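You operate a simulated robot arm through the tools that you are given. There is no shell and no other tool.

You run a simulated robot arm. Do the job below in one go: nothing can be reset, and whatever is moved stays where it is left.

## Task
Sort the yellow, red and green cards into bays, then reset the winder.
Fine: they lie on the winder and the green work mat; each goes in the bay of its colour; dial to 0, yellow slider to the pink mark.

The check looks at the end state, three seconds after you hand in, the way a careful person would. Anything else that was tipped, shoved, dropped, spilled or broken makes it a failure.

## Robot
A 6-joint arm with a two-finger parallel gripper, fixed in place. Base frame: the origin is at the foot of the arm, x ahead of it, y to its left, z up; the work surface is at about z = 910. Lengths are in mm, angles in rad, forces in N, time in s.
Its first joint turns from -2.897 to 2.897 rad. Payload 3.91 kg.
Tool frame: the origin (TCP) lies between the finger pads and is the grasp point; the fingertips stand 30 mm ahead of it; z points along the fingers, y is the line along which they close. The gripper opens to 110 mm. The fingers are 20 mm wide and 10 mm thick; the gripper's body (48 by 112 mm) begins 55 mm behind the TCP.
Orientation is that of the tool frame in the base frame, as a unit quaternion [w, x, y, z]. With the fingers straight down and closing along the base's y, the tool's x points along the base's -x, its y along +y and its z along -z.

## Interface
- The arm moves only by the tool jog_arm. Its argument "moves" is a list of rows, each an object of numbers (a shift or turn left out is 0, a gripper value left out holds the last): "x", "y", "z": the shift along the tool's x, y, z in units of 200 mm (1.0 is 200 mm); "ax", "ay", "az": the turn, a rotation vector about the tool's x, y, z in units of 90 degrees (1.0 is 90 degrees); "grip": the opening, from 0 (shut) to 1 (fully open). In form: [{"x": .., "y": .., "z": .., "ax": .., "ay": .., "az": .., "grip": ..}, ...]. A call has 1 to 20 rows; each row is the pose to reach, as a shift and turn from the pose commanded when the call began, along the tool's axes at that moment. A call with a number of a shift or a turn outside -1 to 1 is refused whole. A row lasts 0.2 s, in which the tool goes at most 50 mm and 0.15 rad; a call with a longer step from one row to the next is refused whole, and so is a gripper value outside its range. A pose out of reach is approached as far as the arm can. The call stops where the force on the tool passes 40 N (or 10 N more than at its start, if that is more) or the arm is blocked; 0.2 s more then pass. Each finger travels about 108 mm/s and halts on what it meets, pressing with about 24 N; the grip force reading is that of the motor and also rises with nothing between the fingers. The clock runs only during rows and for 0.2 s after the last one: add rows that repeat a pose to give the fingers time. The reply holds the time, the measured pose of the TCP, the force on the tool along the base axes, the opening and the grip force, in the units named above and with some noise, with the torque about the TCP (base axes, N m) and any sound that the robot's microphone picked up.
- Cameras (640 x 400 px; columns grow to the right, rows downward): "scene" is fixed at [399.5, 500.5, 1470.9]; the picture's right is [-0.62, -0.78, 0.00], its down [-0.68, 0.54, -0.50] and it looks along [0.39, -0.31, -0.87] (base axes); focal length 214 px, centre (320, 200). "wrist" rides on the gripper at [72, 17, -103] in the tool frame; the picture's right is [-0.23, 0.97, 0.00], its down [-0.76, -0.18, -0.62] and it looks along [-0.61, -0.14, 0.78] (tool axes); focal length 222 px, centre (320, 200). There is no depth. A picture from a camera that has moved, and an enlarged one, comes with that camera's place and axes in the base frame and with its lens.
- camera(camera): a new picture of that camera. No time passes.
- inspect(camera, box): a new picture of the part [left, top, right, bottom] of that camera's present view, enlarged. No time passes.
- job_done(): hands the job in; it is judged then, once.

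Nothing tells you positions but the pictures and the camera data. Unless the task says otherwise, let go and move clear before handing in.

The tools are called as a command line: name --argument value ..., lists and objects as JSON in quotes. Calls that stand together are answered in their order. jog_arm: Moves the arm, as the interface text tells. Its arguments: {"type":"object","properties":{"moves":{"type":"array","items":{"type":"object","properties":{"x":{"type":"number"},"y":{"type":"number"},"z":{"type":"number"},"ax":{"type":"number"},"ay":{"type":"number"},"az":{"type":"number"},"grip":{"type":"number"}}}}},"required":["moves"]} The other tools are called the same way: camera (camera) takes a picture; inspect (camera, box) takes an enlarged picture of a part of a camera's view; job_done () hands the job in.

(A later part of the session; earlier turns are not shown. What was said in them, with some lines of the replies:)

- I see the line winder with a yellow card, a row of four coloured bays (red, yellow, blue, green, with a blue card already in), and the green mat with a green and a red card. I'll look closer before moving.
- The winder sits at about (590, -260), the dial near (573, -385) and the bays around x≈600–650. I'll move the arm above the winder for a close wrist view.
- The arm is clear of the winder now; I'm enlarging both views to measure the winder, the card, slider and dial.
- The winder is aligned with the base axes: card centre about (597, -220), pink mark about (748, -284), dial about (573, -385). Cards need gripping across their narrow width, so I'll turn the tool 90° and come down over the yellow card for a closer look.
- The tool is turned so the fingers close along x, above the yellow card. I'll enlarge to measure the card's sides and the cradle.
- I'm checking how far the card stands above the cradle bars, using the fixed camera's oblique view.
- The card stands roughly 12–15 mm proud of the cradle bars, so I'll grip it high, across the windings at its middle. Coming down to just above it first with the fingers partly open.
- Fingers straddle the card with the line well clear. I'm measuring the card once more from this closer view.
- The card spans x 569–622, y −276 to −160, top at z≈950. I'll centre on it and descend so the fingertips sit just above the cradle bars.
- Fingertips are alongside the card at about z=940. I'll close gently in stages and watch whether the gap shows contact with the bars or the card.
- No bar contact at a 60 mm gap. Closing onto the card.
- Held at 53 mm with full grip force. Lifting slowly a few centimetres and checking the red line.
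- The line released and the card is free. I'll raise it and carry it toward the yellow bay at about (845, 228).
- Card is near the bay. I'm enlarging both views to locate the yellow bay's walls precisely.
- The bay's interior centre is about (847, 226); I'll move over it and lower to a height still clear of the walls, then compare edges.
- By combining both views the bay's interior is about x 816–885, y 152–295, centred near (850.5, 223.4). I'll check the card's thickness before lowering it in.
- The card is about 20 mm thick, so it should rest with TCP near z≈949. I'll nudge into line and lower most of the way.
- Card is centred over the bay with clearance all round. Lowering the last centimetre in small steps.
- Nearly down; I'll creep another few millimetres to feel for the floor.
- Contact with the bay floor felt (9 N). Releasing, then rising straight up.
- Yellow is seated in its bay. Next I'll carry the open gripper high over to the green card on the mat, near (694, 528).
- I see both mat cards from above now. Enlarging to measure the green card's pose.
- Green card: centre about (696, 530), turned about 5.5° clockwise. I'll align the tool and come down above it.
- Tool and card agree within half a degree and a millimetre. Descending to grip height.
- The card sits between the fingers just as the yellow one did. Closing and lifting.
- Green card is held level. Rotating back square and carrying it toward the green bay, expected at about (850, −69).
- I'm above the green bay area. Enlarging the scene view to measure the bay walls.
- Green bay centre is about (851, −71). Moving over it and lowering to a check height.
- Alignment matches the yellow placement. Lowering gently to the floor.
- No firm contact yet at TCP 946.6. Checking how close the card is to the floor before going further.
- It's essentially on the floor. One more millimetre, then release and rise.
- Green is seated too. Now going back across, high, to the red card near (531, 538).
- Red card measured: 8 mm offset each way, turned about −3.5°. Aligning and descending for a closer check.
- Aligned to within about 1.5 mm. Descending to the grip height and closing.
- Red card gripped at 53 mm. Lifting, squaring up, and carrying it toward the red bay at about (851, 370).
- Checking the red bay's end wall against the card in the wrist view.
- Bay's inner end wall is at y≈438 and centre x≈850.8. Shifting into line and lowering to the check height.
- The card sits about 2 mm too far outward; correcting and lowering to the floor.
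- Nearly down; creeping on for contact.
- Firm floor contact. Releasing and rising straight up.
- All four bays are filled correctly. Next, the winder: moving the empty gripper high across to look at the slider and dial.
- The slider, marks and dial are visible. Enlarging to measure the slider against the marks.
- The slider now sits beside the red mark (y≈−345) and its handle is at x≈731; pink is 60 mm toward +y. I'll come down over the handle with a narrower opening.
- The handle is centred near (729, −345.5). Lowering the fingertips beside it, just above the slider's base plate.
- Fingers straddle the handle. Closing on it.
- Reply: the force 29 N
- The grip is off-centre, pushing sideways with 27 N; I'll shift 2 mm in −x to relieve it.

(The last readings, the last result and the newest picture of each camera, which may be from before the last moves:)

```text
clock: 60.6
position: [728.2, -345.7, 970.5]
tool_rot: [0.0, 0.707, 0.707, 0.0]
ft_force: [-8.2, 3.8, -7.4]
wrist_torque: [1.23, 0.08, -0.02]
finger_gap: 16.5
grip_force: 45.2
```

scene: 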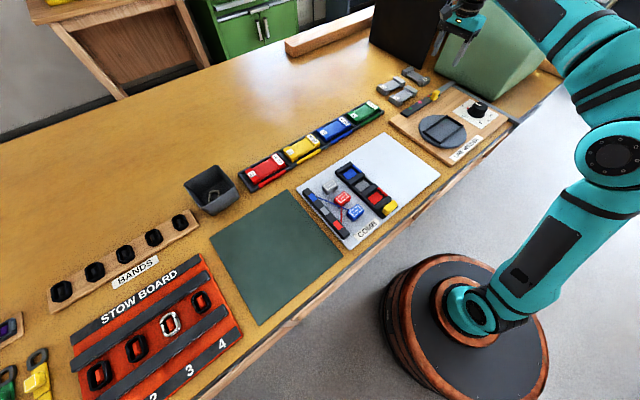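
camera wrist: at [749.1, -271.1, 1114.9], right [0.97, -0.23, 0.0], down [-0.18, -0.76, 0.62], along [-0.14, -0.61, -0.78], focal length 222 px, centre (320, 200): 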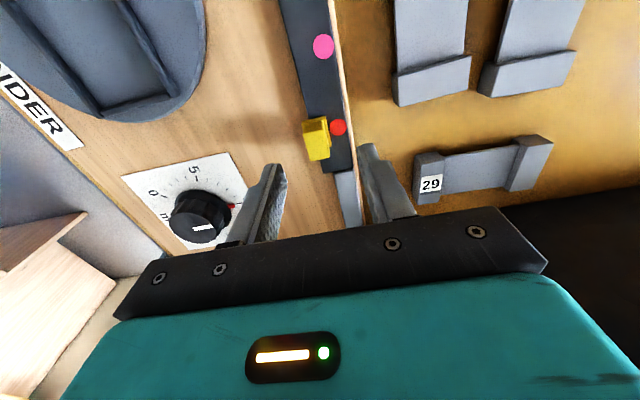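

Force eased. Sliding toward the pink mark in small steps.

jog_arm --moves '[{"y": -0.003, "x": 0.02}, {"y": -0.003, "x": 0.05}, {"y": -0.003, "x": 0.1}, {"y": -0.003, "x": 0.15}, {"y": -0.003, "x": 0.2}, {"y": -0.003, "x": 0.25}, {"y": -0.003, "x": 0.28}, {"y": -0.003, "x": 0.28}]'

inspect --camera "wrist" --box '[220, 60, 420, 220]'

inspect --camera "scene" --box '[400, 70, 464, 115]'

```text
clock: 62.4
position: [727.6, -288.8, 970.9]
tool_rot: [0.001, 0.707, 0.707, 0.0]
ft_force: [16.0, 1.7, 14.5]
wrist_torque: [0.01, -0.3, -0.05]
finger_gap: 16.8
grip_force: 44.9
```

```text
2.50 times, centred on (320, 140) of wrist
camera zoom: at [746.0, -215.4, 1072.9], right [0.97, -0.23, 0.0], down [-0.18, -0.76, 0.62], along [-0.14, -0.61, -0.78], focal length 555 px, centre (320, 350)
```

zoom: 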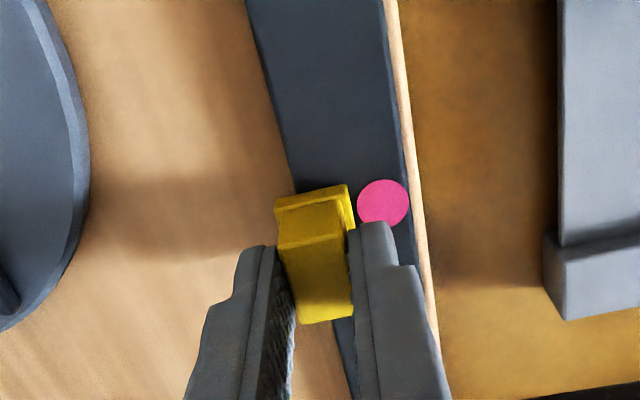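

```text
8.89 times, centred on (432, 92) of scene
camera zoom: at [399.5, 500.5, 1470.9], right [-0.62, -0.78, 0.0], down [-0.68, 0.54, -0.5], along [0.39, -0.31, -0.87], focal length 1906 px, centre (-676, 1156)
```

zoom: 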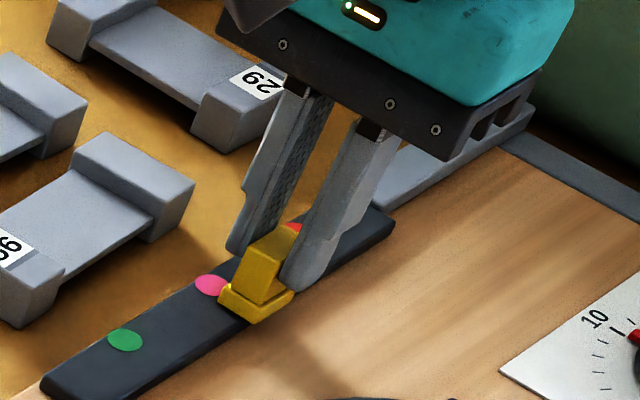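

The slider follows; it's still about 4–5 mm short of the pink mark. Moving the remainder.

jog_arm --moves '[{"y": 0.002, "x": 0.01}, {"y": 0.002, "x": 0.022}, {"y": 0.002, "x": 0.022}]'

inspect --camera "wrist" --box '[270, 110, 400, 220]'

```text
clock: 63.2
position: [727.4, -283.5, 971.0]
tool_rot: [0.001, 0.707, 0.707, 0.0]
ft_force: [16.2, -0.5, 21.3]
wrist_torque: [0.35, -0.37, 0.0]
finger_gap: 17.0
grip_force: 45.3
```

```text
3.64 times, centred on (335, 165) of wrist
camera zoom: at [746.0, -211.2, 1072.9], right [0.97, -0.23, 0.0], down [-0.18, -0.76, 0.62], along [-0.14, -0.61, -0.78], focal length 808 px, centre (266, 327)
```

zoom: 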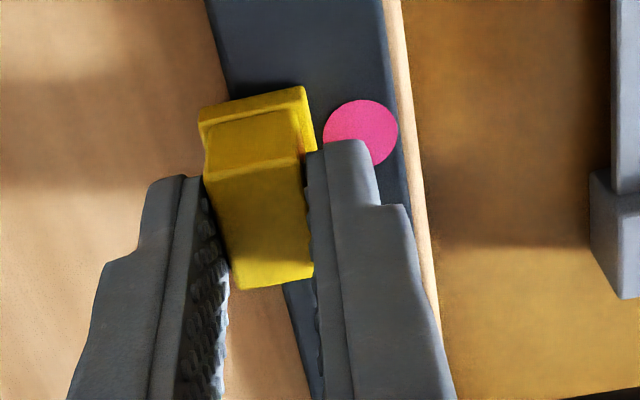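

Releasing the slider and rising so I can look at it from straight above.

jog_arm --moves '[{"grip": 0.25}, {"grip": 0.4}, {"grip": 0.4, "z": -0.05}, {"z": -0.2}, {"z": -0.4}, {"z": -0.4}]'

jog_arm --moves '[{"x": -0.2}, {"x": -0.38}, {"x": -0.38}]'

camera --camera "wrist"

```text
clock: 64.6
position: [728.1, -283.6, 1050.9]
tool_rot: [0.0, 0.707, 0.707, 0.0]
ft_force: [-0.6, -0.1, 1.1]
wrist_torque: [0.0, -0.03, 0.02]
finger_gap: 43.7
grip_force: 0.1
```

```text
clock: 65.4
position: [726.0, -362.5, 1048.6]
tool_rot: [0.0, 0.707, 0.707, 0.0]
ft_force: [-0.5, -0.1, -0.5]
wrist_torque: [0.0, 0.0, -0.03]
finger_gap: 44.2
grip_force: 0.2
```

```text
taken
camera wrist: at [744.0, -289.9, 1152.2], right [0.97, -0.23, 0.0], down [-0.18, -0.76, 0.62], along [-0.14, -0.61, -0.78], focal length 222 px, centre (320, 200)
```

wrist: 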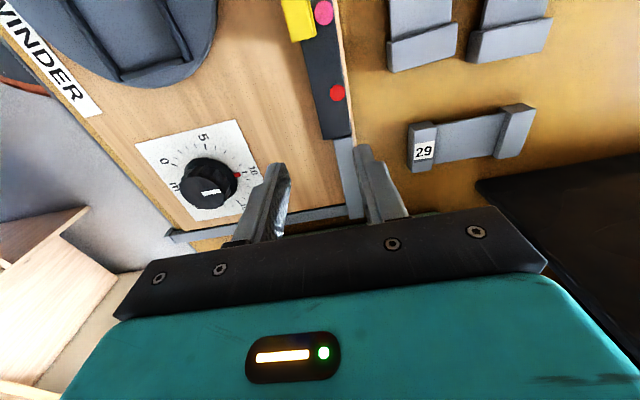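

The slider is now nearly directly under the camera. Enlarging to compare its centre with the pink mark.

inspect --camera "wrist" --box '[270, 0, 360, 56]'

inspect --camera "scene" --box '[400, 80, 456, 115]'

```text
7.11 times, centred on (315, 28) of wrist
camera zoom: at [744.0, -289.9, 1152.2], right [0.97, -0.23, 0.0], down [-0.18, -0.76, 0.62], along [-0.14, -0.61, -0.78], focal length 1580 px, centre (356, 1423)
```

zoom: 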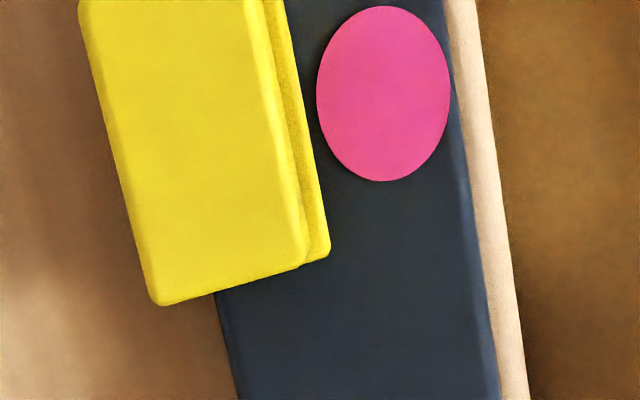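

```text
11.43 times, centred on (428, 98) of scene
camera zoom: at [399.5, 500.5, 1470.9], right [-0.62, -0.78, 0.0], down [-0.68, 0.54, -0.5], along [0.39, -0.31, -0.87], focal length 2451 px, centre (-914, 1371)
```

zoom: 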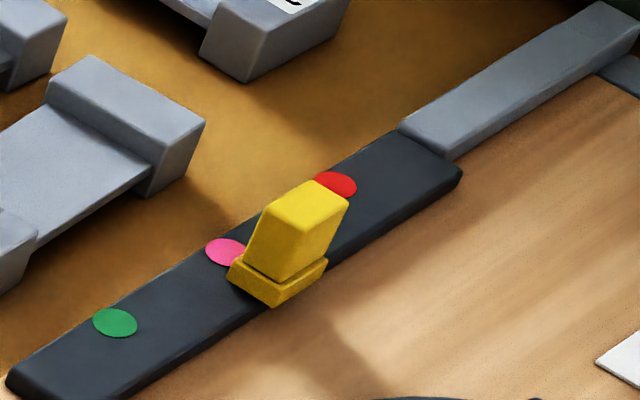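

The slider's centre is within about 1 mm of the pink mark. Next the dial: moving above it (about 574, −403) while turning the tool so the camera faces the pointer side.

jog_arm --moves '[{"az": 0.091, "x": -0.02, "y": -0.07, "grip": 0.75}, {"az": 0.182, "x": -0.04, "y": -0.14}, {"az": 0.273, "x": -0.06, "y": -0.21}, {"az": 0.364, "x": -0.08, "y": -0.28}, {"az": 0.455, "x": -0.1, "y": -0.35}, {"az": 0.546, "x": -0.12, "y": -0.42}, {"az": 0.637, "x": -0.14, "y": -0.49}, {"az": 0.728, "x": -0.16, "y": -0.56}, {"az": 0.819, "x": -0.18, "y": -0.63}, {"az": 0.91, "x": -0.2, "y": -0.7}, {"az": 1.0, "x": -0.205, "y": -0.76}, {"az": 1.0, "x": -0.205, "y": -0.76}]'

camera --camera "wrist"

camera --camera "scene"

```text
clock: 68.0
position: [575.2, -401.3, 1051.2]
tool_rot: [0.0, 1.0, -0.002, 0.0]
ft_force: [-1.1, 0.5, 0.2]
wrist_torque: [-0.01, -0.04, 0.01]
finger_gap: 82.6
grip_force: 0.1
```

```text
taken
camera wrist: at [647.8, -417.5, 1153.6], right [-0.23, -0.97, 0.0], down [-0.76, 0.18, 0.62], along [-0.61, 0.14, -0.78], focal length 222 px, centre (320, 200)
```

wrist: 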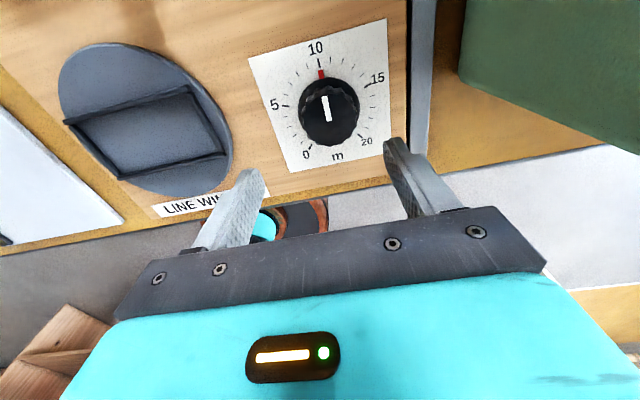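

```text
taken
```

scene: 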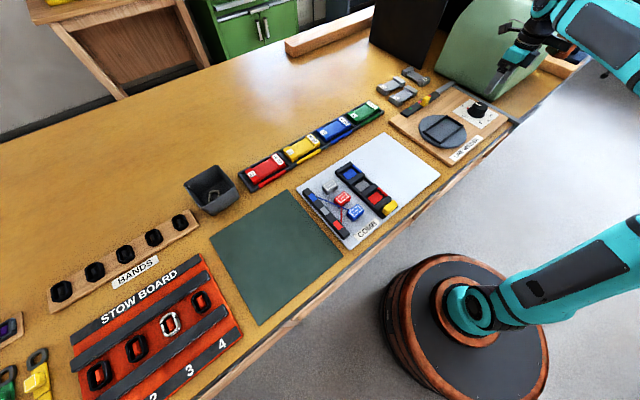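

Good overhead view of the dial. Enlarging to read the pointer and locate the knob's centre.

inspect --camera "wrist" --box '[240, 10, 400, 180]'

```text
2.35 times, centred on (320, 95) of wrist
camera zoom: at [647.8, -417.5, 1153.6], right [-0.23, -0.97, 0.0], down [-0.76, 0.18, 0.62], along [-0.61, 0.14, -0.78], focal length 523 px, centre (320, 447)
```

zoom: 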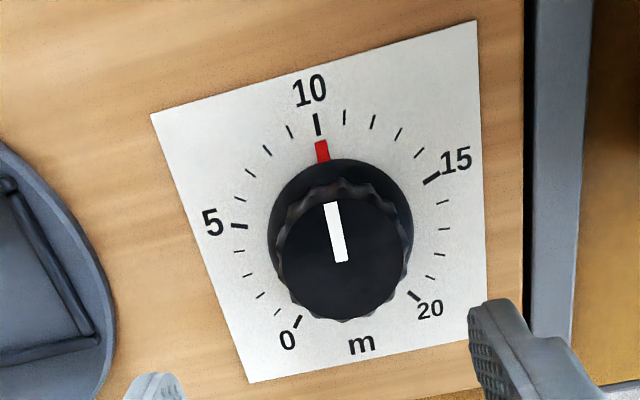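

The pointer reads 10 and the scale spans ±140° about it (14° per unit), with 0 a 140° counter-clockwise turn away. The knob centre is offset 9 mm from the tool; centring and descending around the knob.

jog_arm --moves '[{"x": 0.006, "y": 0.045}, {"x": 0.006, "y": 0.045, "z": 0.15}, {"x": 0.006, "y": 0.045, "z": 0.3}, {"x": 0.006, "y": 0.045, "z": 0.3}]'

camera --camera "wrist"

inspect --camera "wrist" --box '[220, 40, 420, 220]'

inspect --camera "scene" --box '[440, 50, 540, 130]'

```text
clock: 69.0
position: [576.3, -411.5, 988.8]
tool_rot: [0.0, 1.0, -0.001, 0.0]
ft_force: [0.1, 0.3, 0.0]
wrist_torque: [0.0, 0.04, -0.02]
finger_gap: 82.6
grip_force: 0.1
```

```text
taken
camera wrist: at [649.7, -427.7, 1092.2], right [-0.23, -0.97, 0.0], down [-0.76, 0.18, 0.62], along [-0.61, 0.14, -0.78], focal length 222 px, centre (320, 200)
```

wrist: 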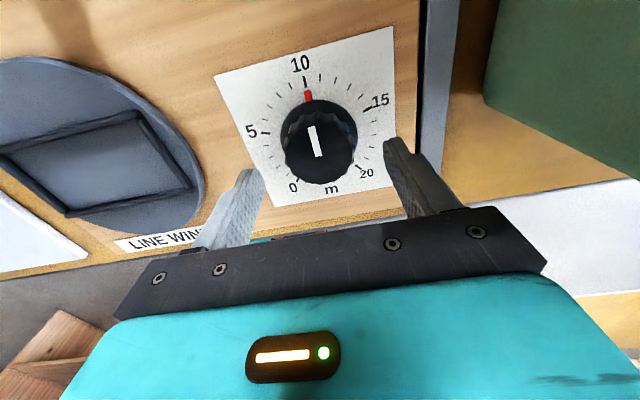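

```text
2.22 times, centred on (320, 130) of wrist
camera zoom: at [649.7, -427.7, 1092.2], right [-0.23, -0.97, 0.0], down [-0.76, 0.18, 0.62], along [-0.61, 0.14, -0.78], focal length 494 px, centre (320, 356)
```

zoom: 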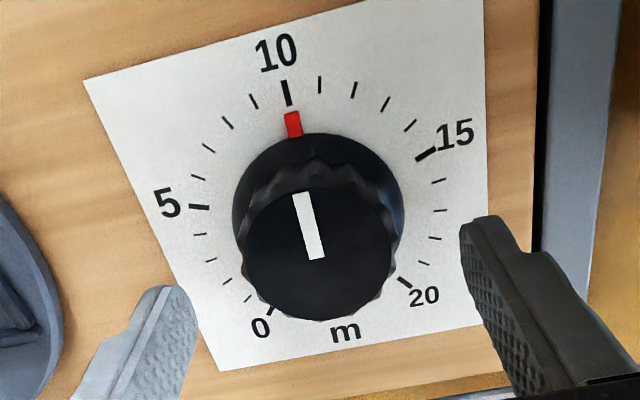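

```text
5.00 times, centred on (490, 90) of scene
camera zoom: at [399.5, 500.5, 1470.9], right [-0.62, -0.78, 0.0], down [-0.68, 0.54, -0.5], along [0.39, -0.31, -0.87], focal length 1072 px, centre (-530, 750)
```

zoom: 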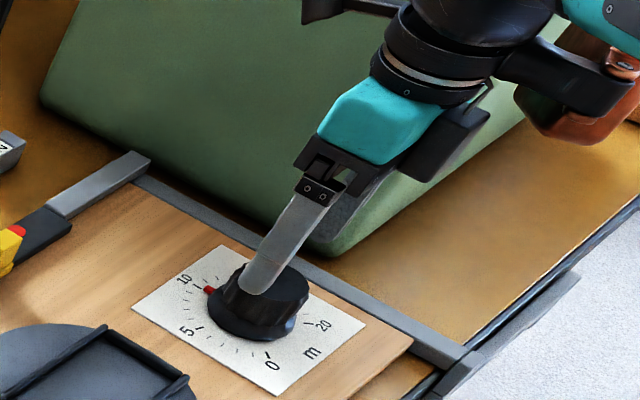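

The tool is centred on the knob within a millimetre. Lowering the fingers beside it and closing.

jog_arm --moves '[{"y": -0.0025, "z": 0.07}, {"y": -0.0025, "z": 0.122}, {"y": -0.0025, "z": 0.122}]'

jog_arm --moves '[{"grip": 0.55}, {"grip": 0.4}, {"grip": 0.4}, {"grip": 0.4}]'

inspect --camera "wrist" --box '[220, 40, 420, 220]'

```text
clock: 69.8
position: [576.9, -411.7, 965.2]
tool_rot: [0.0, 1.0, -0.001, 0.001]
ft_force: [-0.1, 0.3, 0.1]
wrist_torque: [0.02, 0.05, 0.0]
finger_gap: 82.6
grip_force: 0.0
```

```text
clock: 70.8
position: [576.4, -409.4, 965.5]
tool_rot: [0.0, 1.0, 0.0, 0.001]
ft_force: [-1.8, 6.8, -3.3]
wrist_torque: [-0.04, 0.08, 0.01]
finger_gap: 51.3
grip_force: 45.1
```

```text
2.22 times, centred on (320, 130) of wrist
camera zoom: at [649.8, -426.6, 1068.0], right [-0.23, -0.97, 0.0], down [-0.76, 0.18, 0.62], along [-0.61, 0.14, -0.78], focal length 494 px, centre (320, 356)
```

zoom: 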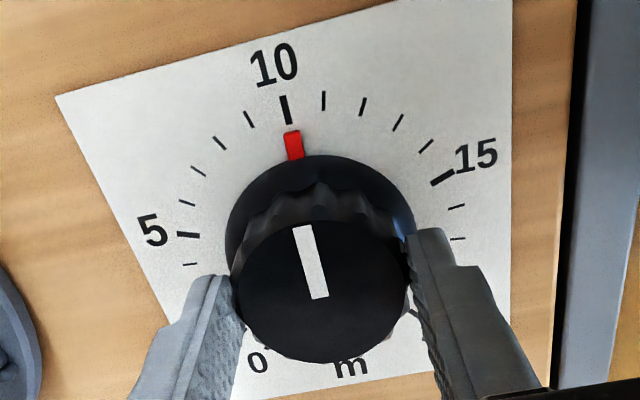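

Knob is gripped with little side force. Trying a small counter-clockwise turn first to see that the knob follows and what the pointer does.

jog_arm --moves '[{"az": -0.04}, {"az": -0.09}, {"az": -0.15}, {"az": -0.2}, {"az": -0.2}]'

inspect --camera "wrist" --box '[220, 40, 420, 220]'

```text
clock: 72.0
position: [576.2, -409.4, 965.8]
tool_rot: [-0.001, 0.988, 0.156, -0.001]
ft_force: [-17.7, 18.3, -21.1]
wrist_torque: [0.14, 0.24, -0.06]
finger_gap: 51.4
grip_force: 44.6
```

```text
2.22 times, centred on (320, 130) of wrist
camera zoom: at [651.6, -402.9, 1067.9], right [0.09, -1.0, 0.0], down [-0.78, -0.07, 0.62], along [-0.62, -0.05, -0.78], focal length 494 px, centre (320, 356)
```

zoom: 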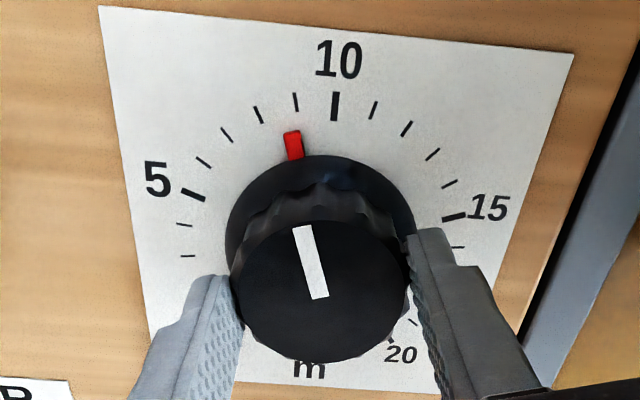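

The red pointer turns with the knob (now about 8.8). Some side load has built up, so I'll shift a millimetre or two to relieve it before continuing.

jog_arm --moves '[{"x": -0.003, "y": -0.005, "z": 0.004}, {"x": -0.005, "y": -0.009, "z": 0.008}, {"x": -0.005, "y": -0.009, "z": 0.008}]'

```text
clock: 72.8
position: [576.2, -409.5, 964.7]
tool_rot: [0.001, 0.988, 0.156, 0.002]
ft_force: [21.4, -19.6, 20.7]
wrist_torque: [-0.77, -0.03, 0.08]
finger_gap: 51.4
grip_force: 45.6
```

Overcorrected about double; taking half of it back.

jog_arm --moves '[{"x": 0.0025, "y": 0.0045, "z": -0.004}, {"x": 0.0025, "y": 0.0045, "z": -0.004}]'

```text
clock: 73.4
position: [575.7, -409.1, 965.3]
tool_rot: [0.0, 0.988, 0.156, 0.0]
ft_force: [18.6, -14.0, 22.0]
wrist_torque: [-0.25, -0.65, 0.03]
finger_gap: 51.7
grip_force: 44.3
```

jog_arm --moves '[{"x": 0.001, "y": 0.002, "z": -0.003}, {"x": 0.001, "y": 0.002, "z": -0.003}]'

```text
clock: 74.0
position: [576.7, -409.0, 964.8]
tool_rot: [-0.001, 0.988, 0.156, 0.0]
ft_force: [16.3, -13.1, 9.8]
wrist_torque: [-0.63, -0.97, 0.02]
finger_gap: 51.5
grip_force: 44.8
```

I'll ease the grip, re-centre on the knob axis (576.3, −409.4), and regrip so the turn starts without side load.

jog_arm --moves '[{"grip": 0.55}, {"grip": 0.55}, {"grip": 0.55}]'

inspect --camera "wrist" --box '[220, 40, 420, 220]'

```text
clock: 74.8
position: [574.3, -408.6, 964.8]
tool_rot: [0.0, 0.988, 0.156, -0.001]
ft_force: [0.5, -0.2, -0.1]
wrist_torque: [0.01, 0.01, 0.0]
finger_gap: 60.5
grip_force: 0.1
```

```text
2.22 times, centred on (320, 130) of wrist
camera zoom: at [651.0, -402.6, 1068.4], right [0.08, -1.0, 0.0], down [-0.78, -0.07, 0.62], along [-0.62, -0.05, -0.78], focal length 494 px, centre (320, 356)
```

zoom: 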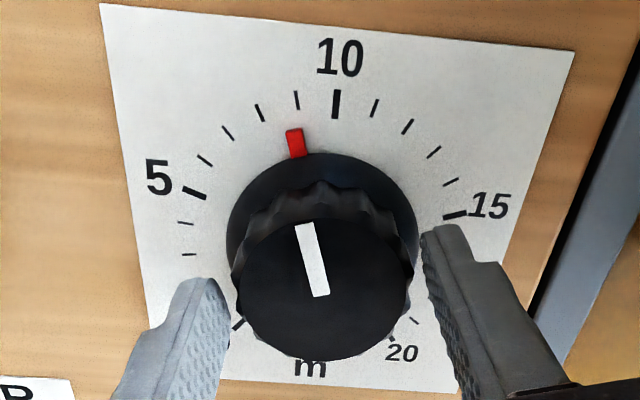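

Centred within a millimetre. Regripping.

jog_arm --moves '[{"grip": 0.45}, {"grip": 0.45}, {"grip": 0.45}]'

```text
clock: 75.6
position: [575.2, -409.3, 966.4]
tool_rot: [0.0, 0.988, 0.155, 0.0]
ft_force: [0.6, -2.4, -1.7]
wrist_torque: [-0.41, -0.16, 0.01]
finger_gap: 51.4
grip_force: 44.9
```

Clean grip now. Turning another 36° counter-clockwise slowly.

jog_arm --moves '[{"az": -0.04}, {"az": -0.1}, {"az": -0.16}, {"az": -0.22}, {"az": -0.28}, {"az": -0.34}, {"az": -0.4}, {"az": -0.4}]'

inspect --camera "wrist" --box '[220, 40, 420, 220]'

```text
clock: 77.4
position: [575.4, -408.8, 965.7]
tool_rot: [-0.002, 0.891, 0.454, -0.001]
ft_force: [-22.4, 16.2, -15.0]
wrist_torque: [-0.02, 0.69, -0.02]
finger_gap: 51.2
grip_force: 45.2
```

```text
2.22 times, centred on (320, 130) of wrist
camera zoom: at [632.8, -359.9, 1068.5], right [0.65, -0.76, 0.0], down [-0.59, -0.51, 0.62], along [-0.47, -0.41, -0.78], focal length 494 px, centre (320, 356)
```

zoom: 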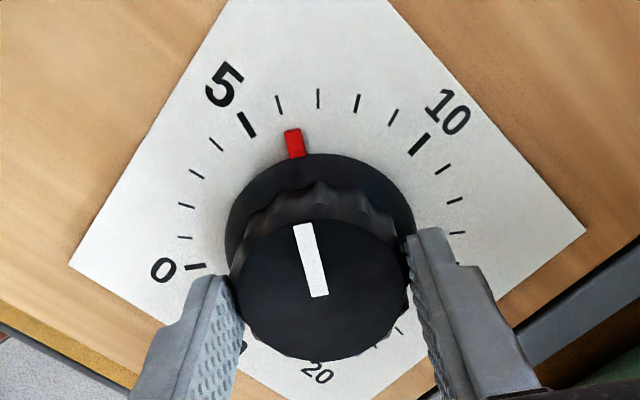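

Reading about 6.1 and moving smoothly. Relaxing the grip to shed load, then regripping and continuing.

jog_arm --moves '[{"grip": 0.55}, {"grip": 0.55}, {"grip": 0.45}, {"grip": 0.45}, {"grip": 0.45}]'

jog_arm --moves '[{"az": -0.04}, {"az": -0.1}, {"az": -0.16}, {"az": -0.22}, {"az": -0.28}, {"az": -0.34}, {"az": -0.4}, {"az": -0.4}]'

inspect --camera "wrist" --box '[220, 40, 420, 220]'

```text
clock: 78.6
position: [577.6, -410.1, 965.3]
tool_rot: [0.0, 0.891, 0.455, 0.0]
ft_force: [-5.0, 5.4, 1.6]
wrist_torque: [0.17, 0.18, 0.0]
finger_gap: 53.1
grip_force: 3.5
```

```text
clock: 80.4
position: [574.6, -410.5, 966.1]
tool_rot: [0.001, 0.708, 0.706, 0.0]
ft_force: [-6.7, -1.1, 0.3]
wrist_torque: [0.07, 0.15, -0.05]
finger_gap: 52.5
grip_force: 3.4
```

```text
2.22 times, centred on (320, 130) of wrist
camera zoom: at [593.4, -337.4, 1068.7], right [0.97, -0.23, 0.0], down [-0.18, -0.76, 0.62], along [-0.14, -0.61, -0.78], focal length 494 px, centre (320, 356)
```

zoom: 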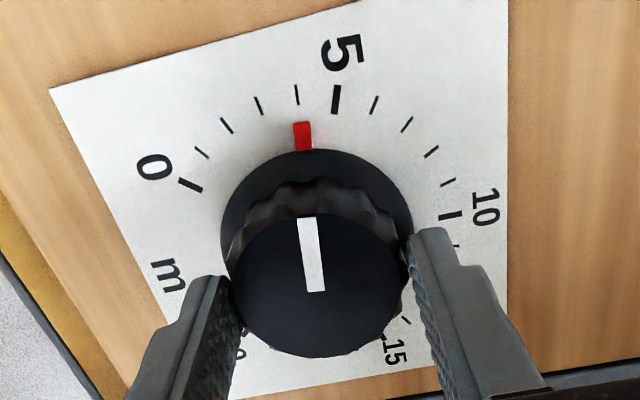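

Reading about 4.0, with a slight slip since the grip was light. Gripping more firmly and turning a further 36°.

jog_arm --moves '[{"grip": 0.35}, {"grip": 0.35}, {"grip": 0.35}]'

jog_arm --moves '[{"az": -0.04}, {"az": -0.1}, {"az": -0.16}, {"az": -0.22}, {"az": -0.28}, {"az": -0.34}, {"az": -0.4}, {"az": -0.4}]'

inspect --camera "wrist" --box '[220, 40, 420, 220]'

```text
clock: 81.2
position: [575.2, -410.1, 965.4]
tool_rot: [0.0, 0.707, 0.707, 0.0]
ft_force: [-22.6, -0.8, -5.7]
wrist_torque: [-0.24, 1.04, 0.01]
finger_gap: 50.8
grip_force: 44.8
```

```text
clock: 83.0
position: [575.0, -410.5, 965.4]
tool_rot: [0.0, 0.453, 0.891, 0.0]
ft_force: [-30.1, -8.8, -12.7]
wrist_torque: [-1.08, 0.06, 0.02]
finger_gap: 50.9
grip_force: 45.1
```

```text
2.22 times, centred on (320, 130) of wrist
camera zoom: at [546.9, -341.4, 1068.7], right [0.92, 0.39, 0.0], down [0.3, -0.72, 0.62], along [0.24, -0.57, -0.78], focal length 494 px, centre (320, 356)
```

zoom: 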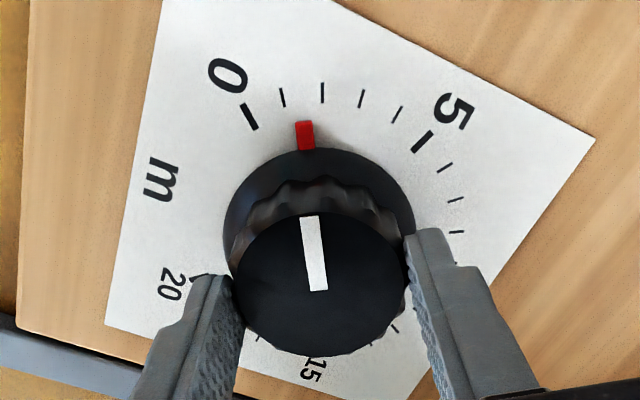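

Reading about 1.4. Relaxing, nudging under a millimetre, regripping, then turning the remaining ~19.5°.

jog_arm --moves '[{"grip": 0.55}, {"grip": 0.55, "x": 0.0015, "y": -0.004}, {"grip": 0.4, "x": 0.0015, "y": -0.004}, {"grip": 0.35, "x": 0.0015, "y": -0.004}, {"grip": 0.35, "x": 0.0015, "y": -0.004}]'

jog_arm --moves '[{"az": -0.04}, {"az": -0.09}, {"az": -0.14}, {"az": -0.19}, {"az": -0.19}]'

inspect --camera "wrist" --box '[220, 40, 420, 220]'

```text
clock: 84.2
position: [575.0, -410.6, 965.8]
tool_rot: [0.0, 0.455, 0.891, 0.0]
ft_force: [-8.1, -6.5, 3.6]
wrist_torque: [0.05, 0.89, 0.03]
finger_gap: 51.1
grip_force: 44.8
```

```text
clock: 85.4
position: [575.9, -410.4, 965.6]
tool_rot: [0.001, 0.317, 0.948, 0.0]
ft_force: [-7.0, -11.2, 11.8]
wrist_torque: [0.0, 0.34, 0.01]
finger_gap: 50.8
grip_force: 44.9
```

```text
2.22 times, centred on (320, 130) of wrist
camera zoom: at [527.9, -352.7, 1068.9], right [0.77, 0.64, 0.0], down [0.5, -0.6, 0.62], along [0.4, -0.48, -0.78], focal length 494 px, centre (320, 356)
```

zoom: 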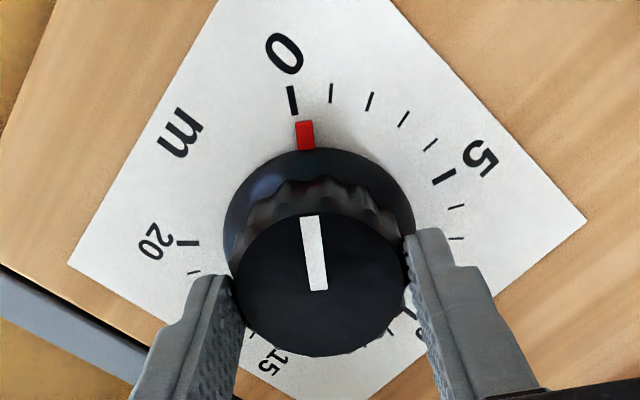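

The pointer is about 3° short of the 0 tick. Turning that last bit and zooming in.

jog_arm --moves '[{"az": -0.018}, {"az": -0.034}, {"az": -0.034}]'

inspect --camera "wrist" --box '[270, 60, 360, 150]'

inspect --camera "scene" --box '[455, 90, 511, 125]'

```text
clock: 86.2
position: [575.4, -411.7, 966.3]
tool_rot: [0.001, 0.292, 0.957, 0.0]
ft_force: [-2.8, -14.1, 15.0]
wrist_torque: [-0.6, -0.02, -0.01]
finger_gap: 50.8
grip_force: 45.4
```

```text
4.44 times, centred on (315, 105) of wrist
camera zoom: at [524.9, -355.3, 1068.9], right [0.73, 0.68, 0.0], down [0.53, -0.57, 0.62], along [0.43, -0.46, -0.78], focal length 987 px, centre (342, 622)
```

zoom: 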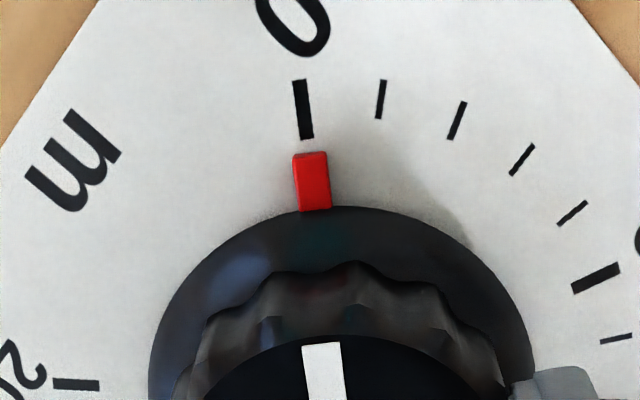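

```text
11.43 times, centred on (483, 108) of scene
camera zoom: at [399.5, 500.5, 1470.9], right [-0.62, -0.78, 0.0], down [-0.68, 0.54, -0.5], along [0.39, -0.31, -0.87], focal length 2451 px, centre (-1543, 1257)
```

zoom: 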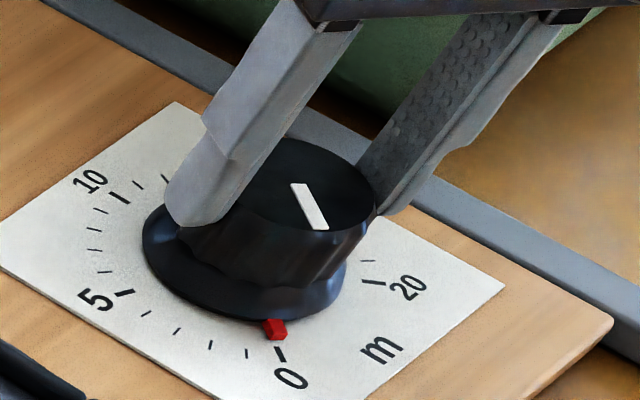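

The pointer lines up with the 0 tick within about a degree. Releasing the knob and rising clear.

jog_arm --moves '[{"grip": 0.55}, {"grip": 0.65}, {"grip": 0.65, "z": -0.05}, {"z": -0.2}, {"z": -0.4}, {"z": -0.5}, {"z": -0.5}]'

camera --camera "wrist"

inspect --camera "scene" --box '[455, 90, 511, 125]'

```text
clock: 87.8
position: [575.1, -411.2, 1067.0]
tool_rot: [0.0, 0.292, 0.957, -0.001]
ft_force: [0.4, -0.4, 0.0]
wrist_torque: [0.0, -0.03, 0.02]
finger_gap: 71.8
grip_force: 0.1
```

```text
taken
camera wrist: at [525.4, -356.5, 1169.8], right [0.73, 0.68, 0.0], down [0.53, -0.57, 0.62], along [0.42, -0.46, -0.78], focal length 222 px, centre (320, 200)
```

wrist: 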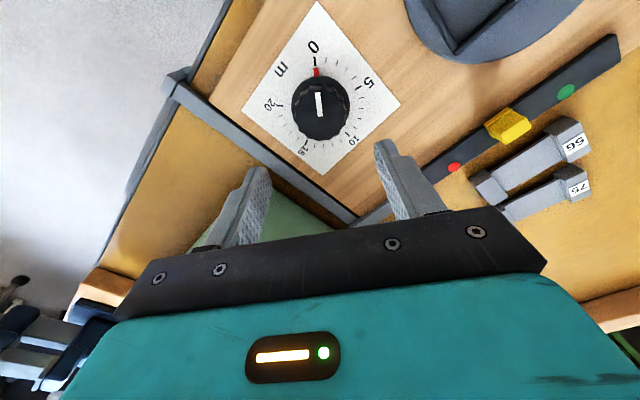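

```text
11.43 times, centred on (483, 108) of scene
camera zoom: at [399.5, 500.5, 1470.9], right [-0.62, -0.78, 0.0], down [-0.68, 0.54, -0.5], along [0.39, -0.31, -0.87], focal length 2451 px, centre (-1543, 1257)
```

zoom: 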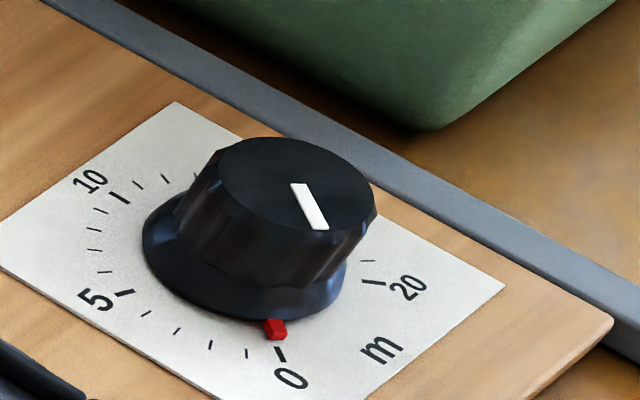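

inspect --camera "wrist" --box '[260, 30, 380, 150]'

inspect --camera "wrist" --box '[430, 60, 590, 190]'

```text
3.33 times, centred on (320, 90) of wrist
camera zoom: at [525.4, -356.5, 1169.8], right [0.73, 0.68, 0.0], down [0.53, -0.57, 0.62], along [0.42, -0.46, -0.78], focal length 740 px, centre (320, 567)
```

zoom: 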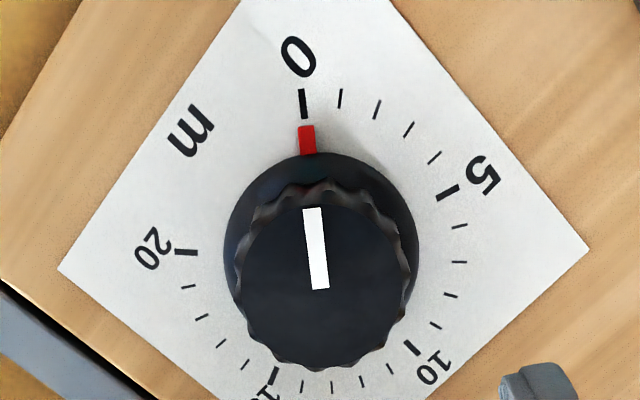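

```text
3.08 times, centred on (510, 125) of wrist
camera zoom: at [525.4, -356.5, 1169.8], right [0.73, 0.68, 0.0], down [0.53, -0.57, 0.62], along [0.42, -0.46, -0.78], focal length 684 px, centre (-265, 431)
```

zoom: 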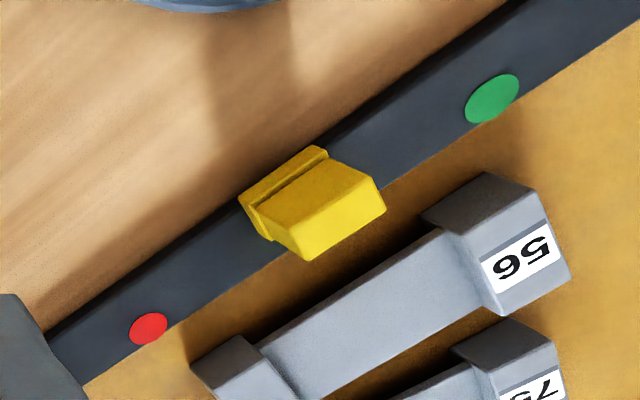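

The dial clearly reads 0. I'll move the camera over the slider for a straight-down check against the pink mark.

jog_arm --moves '[{"x": -0.135, "y": 0.18}, {"x": -0.27, "y": 0.36}, {"x": -0.405, "y": 0.54}, {"x": -0.54, "y": 0.72}, {"x": -0.65, "y": 0.88}, {"x": -0.65, "y": 0.88}]'

camera --camera "wrist"

inspect --camera "wrist" --box '[270, 0, 370, 70]'

```text
clock: 89.2
position: [781.1, -337.4, 1064.1]
tool_rot: [0.0, 0.292, 0.957, -0.001]
ft_force: [0.9, -0.3, -0.9]
wrist_torque: [0.02, 0.01, 0.01]
finger_gap: 71.5
grip_force: 0.1
```

```text
taken
camera wrist: at [731.1, -281.7, 1167.0], right [0.73, 0.68, 0.0], down [0.53, -0.57, 0.62], along [0.42, -0.46, -0.78], focal length 222 px, centre (320, 200)
```

wrist: 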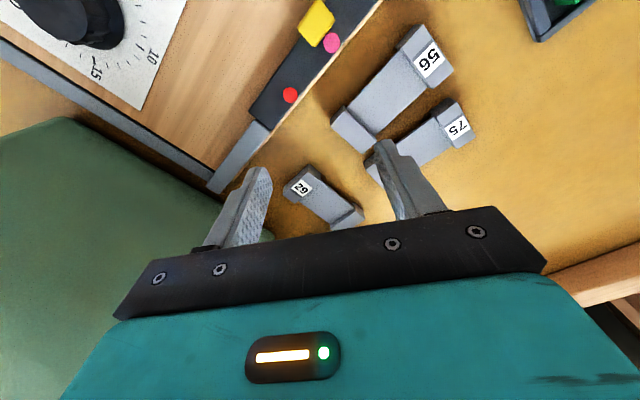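

```text
5.71 times, centred on (320, 35) of wrist
camera zoom: at [731.1, -281.7, 1167.0], right [0.73, 0.68, 0.0], down [0.53, -0.57, 0.62], along [0.42, -0.46, -0.78], focal length 1269 px, centre (320, 1143)
```

zoom: 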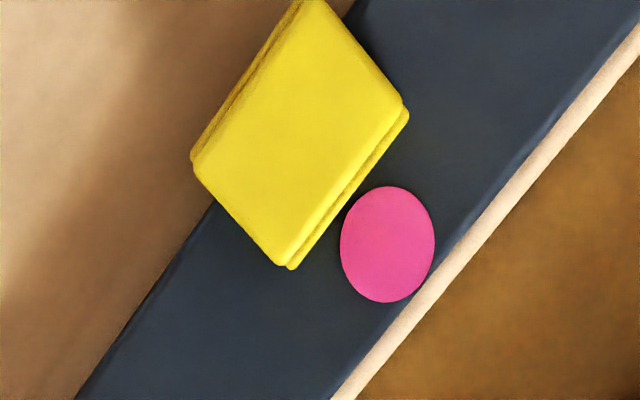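

The slider's centre is within a millimetre of the pink mark. Raising the arm clear and checking the whole scene.

jog_arm --moves '[{"z": -0.22}, {"z": -0.44}, {"z": -0.6}, {"z": -0.6}]'

camera --camera "scene"

inspect --camera "scene" --box '[230, 85, 400, 195]'

inspect --camera "scene" --box '[370, 60, 530, 170]'

```text
clock: 90.2
position: [781.7, -338.2, 1184.7]
tool_rot: [0.0, 0.291, 0.957, 0.0]
ft_force: [-0.5, 0.3, 0.2]
wrist_torque: [-0.03, 0.04, -0.02]
finger_gap: 71.5
grip_force: 0.0
```

```text
taken
```

scene: 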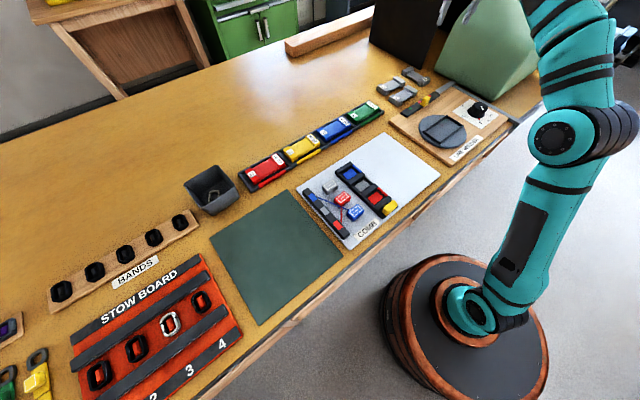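

```text
3.64 times, centred on (315, 140) of scene
camera zoom: at [399.5, 500.5, 1470.9], right [-0.62, -0.78, 0.0], down [-0.68, 0.54, -0.5], along [0.39, -0.31, -0.87], focal length 780 px, centre (338, 418)
```

zoom: 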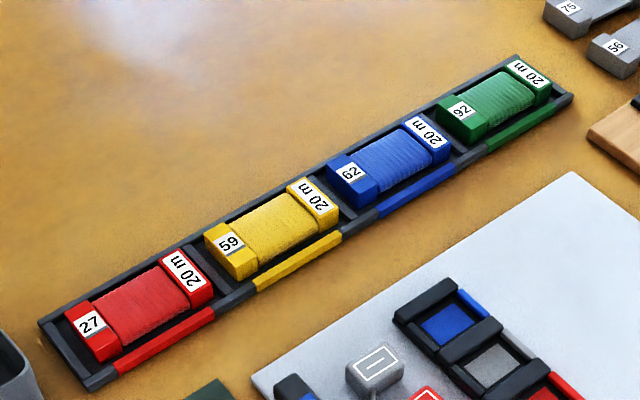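

```text
3.64 times, centred on (450, 115) of scene
camera zoom: at [399.5, 500.5, 1470.9], right [-0.62, -0.78, 0.0], down [-0.68, 0.54, -0.5], along [0.39, -0.31, -0.87], focal length 780 px, centre (-153, 509)
```

zoom: 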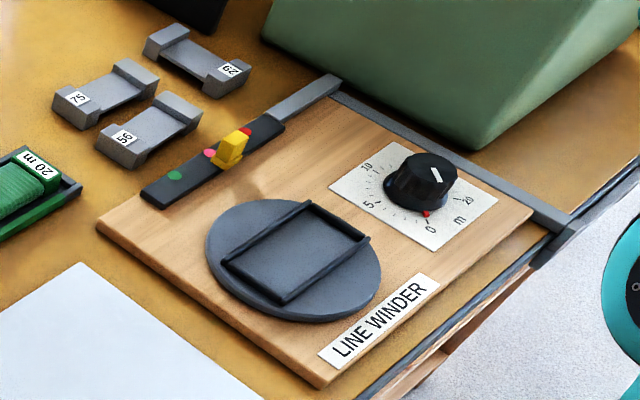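

All cards sit in their matching bays, the dial reads 0, the slider is at the pink mark, and nothing else looks disturbed; the gripper is empty and clear. Handing in.

job_done

```text
The job is handed in.
```

The job is done and handed in; I haven't had a result back from the check.

- **Cards:** the yellow, red and green cards are each lying flat in the bay of their colour. The blue card was already in its bay and I left it alone.
- **Dial:** it reads 0. The pointer is within about a degree of the mark.
- **Slider:** the yellow slider is centred within about 1 mm of the pink mark.

The red line on the yellow card came off when I lifted the card and no longer shows in the pictures. Nothing else looks disturbed in the last pictures. The gripper is empty and clear of the bench.
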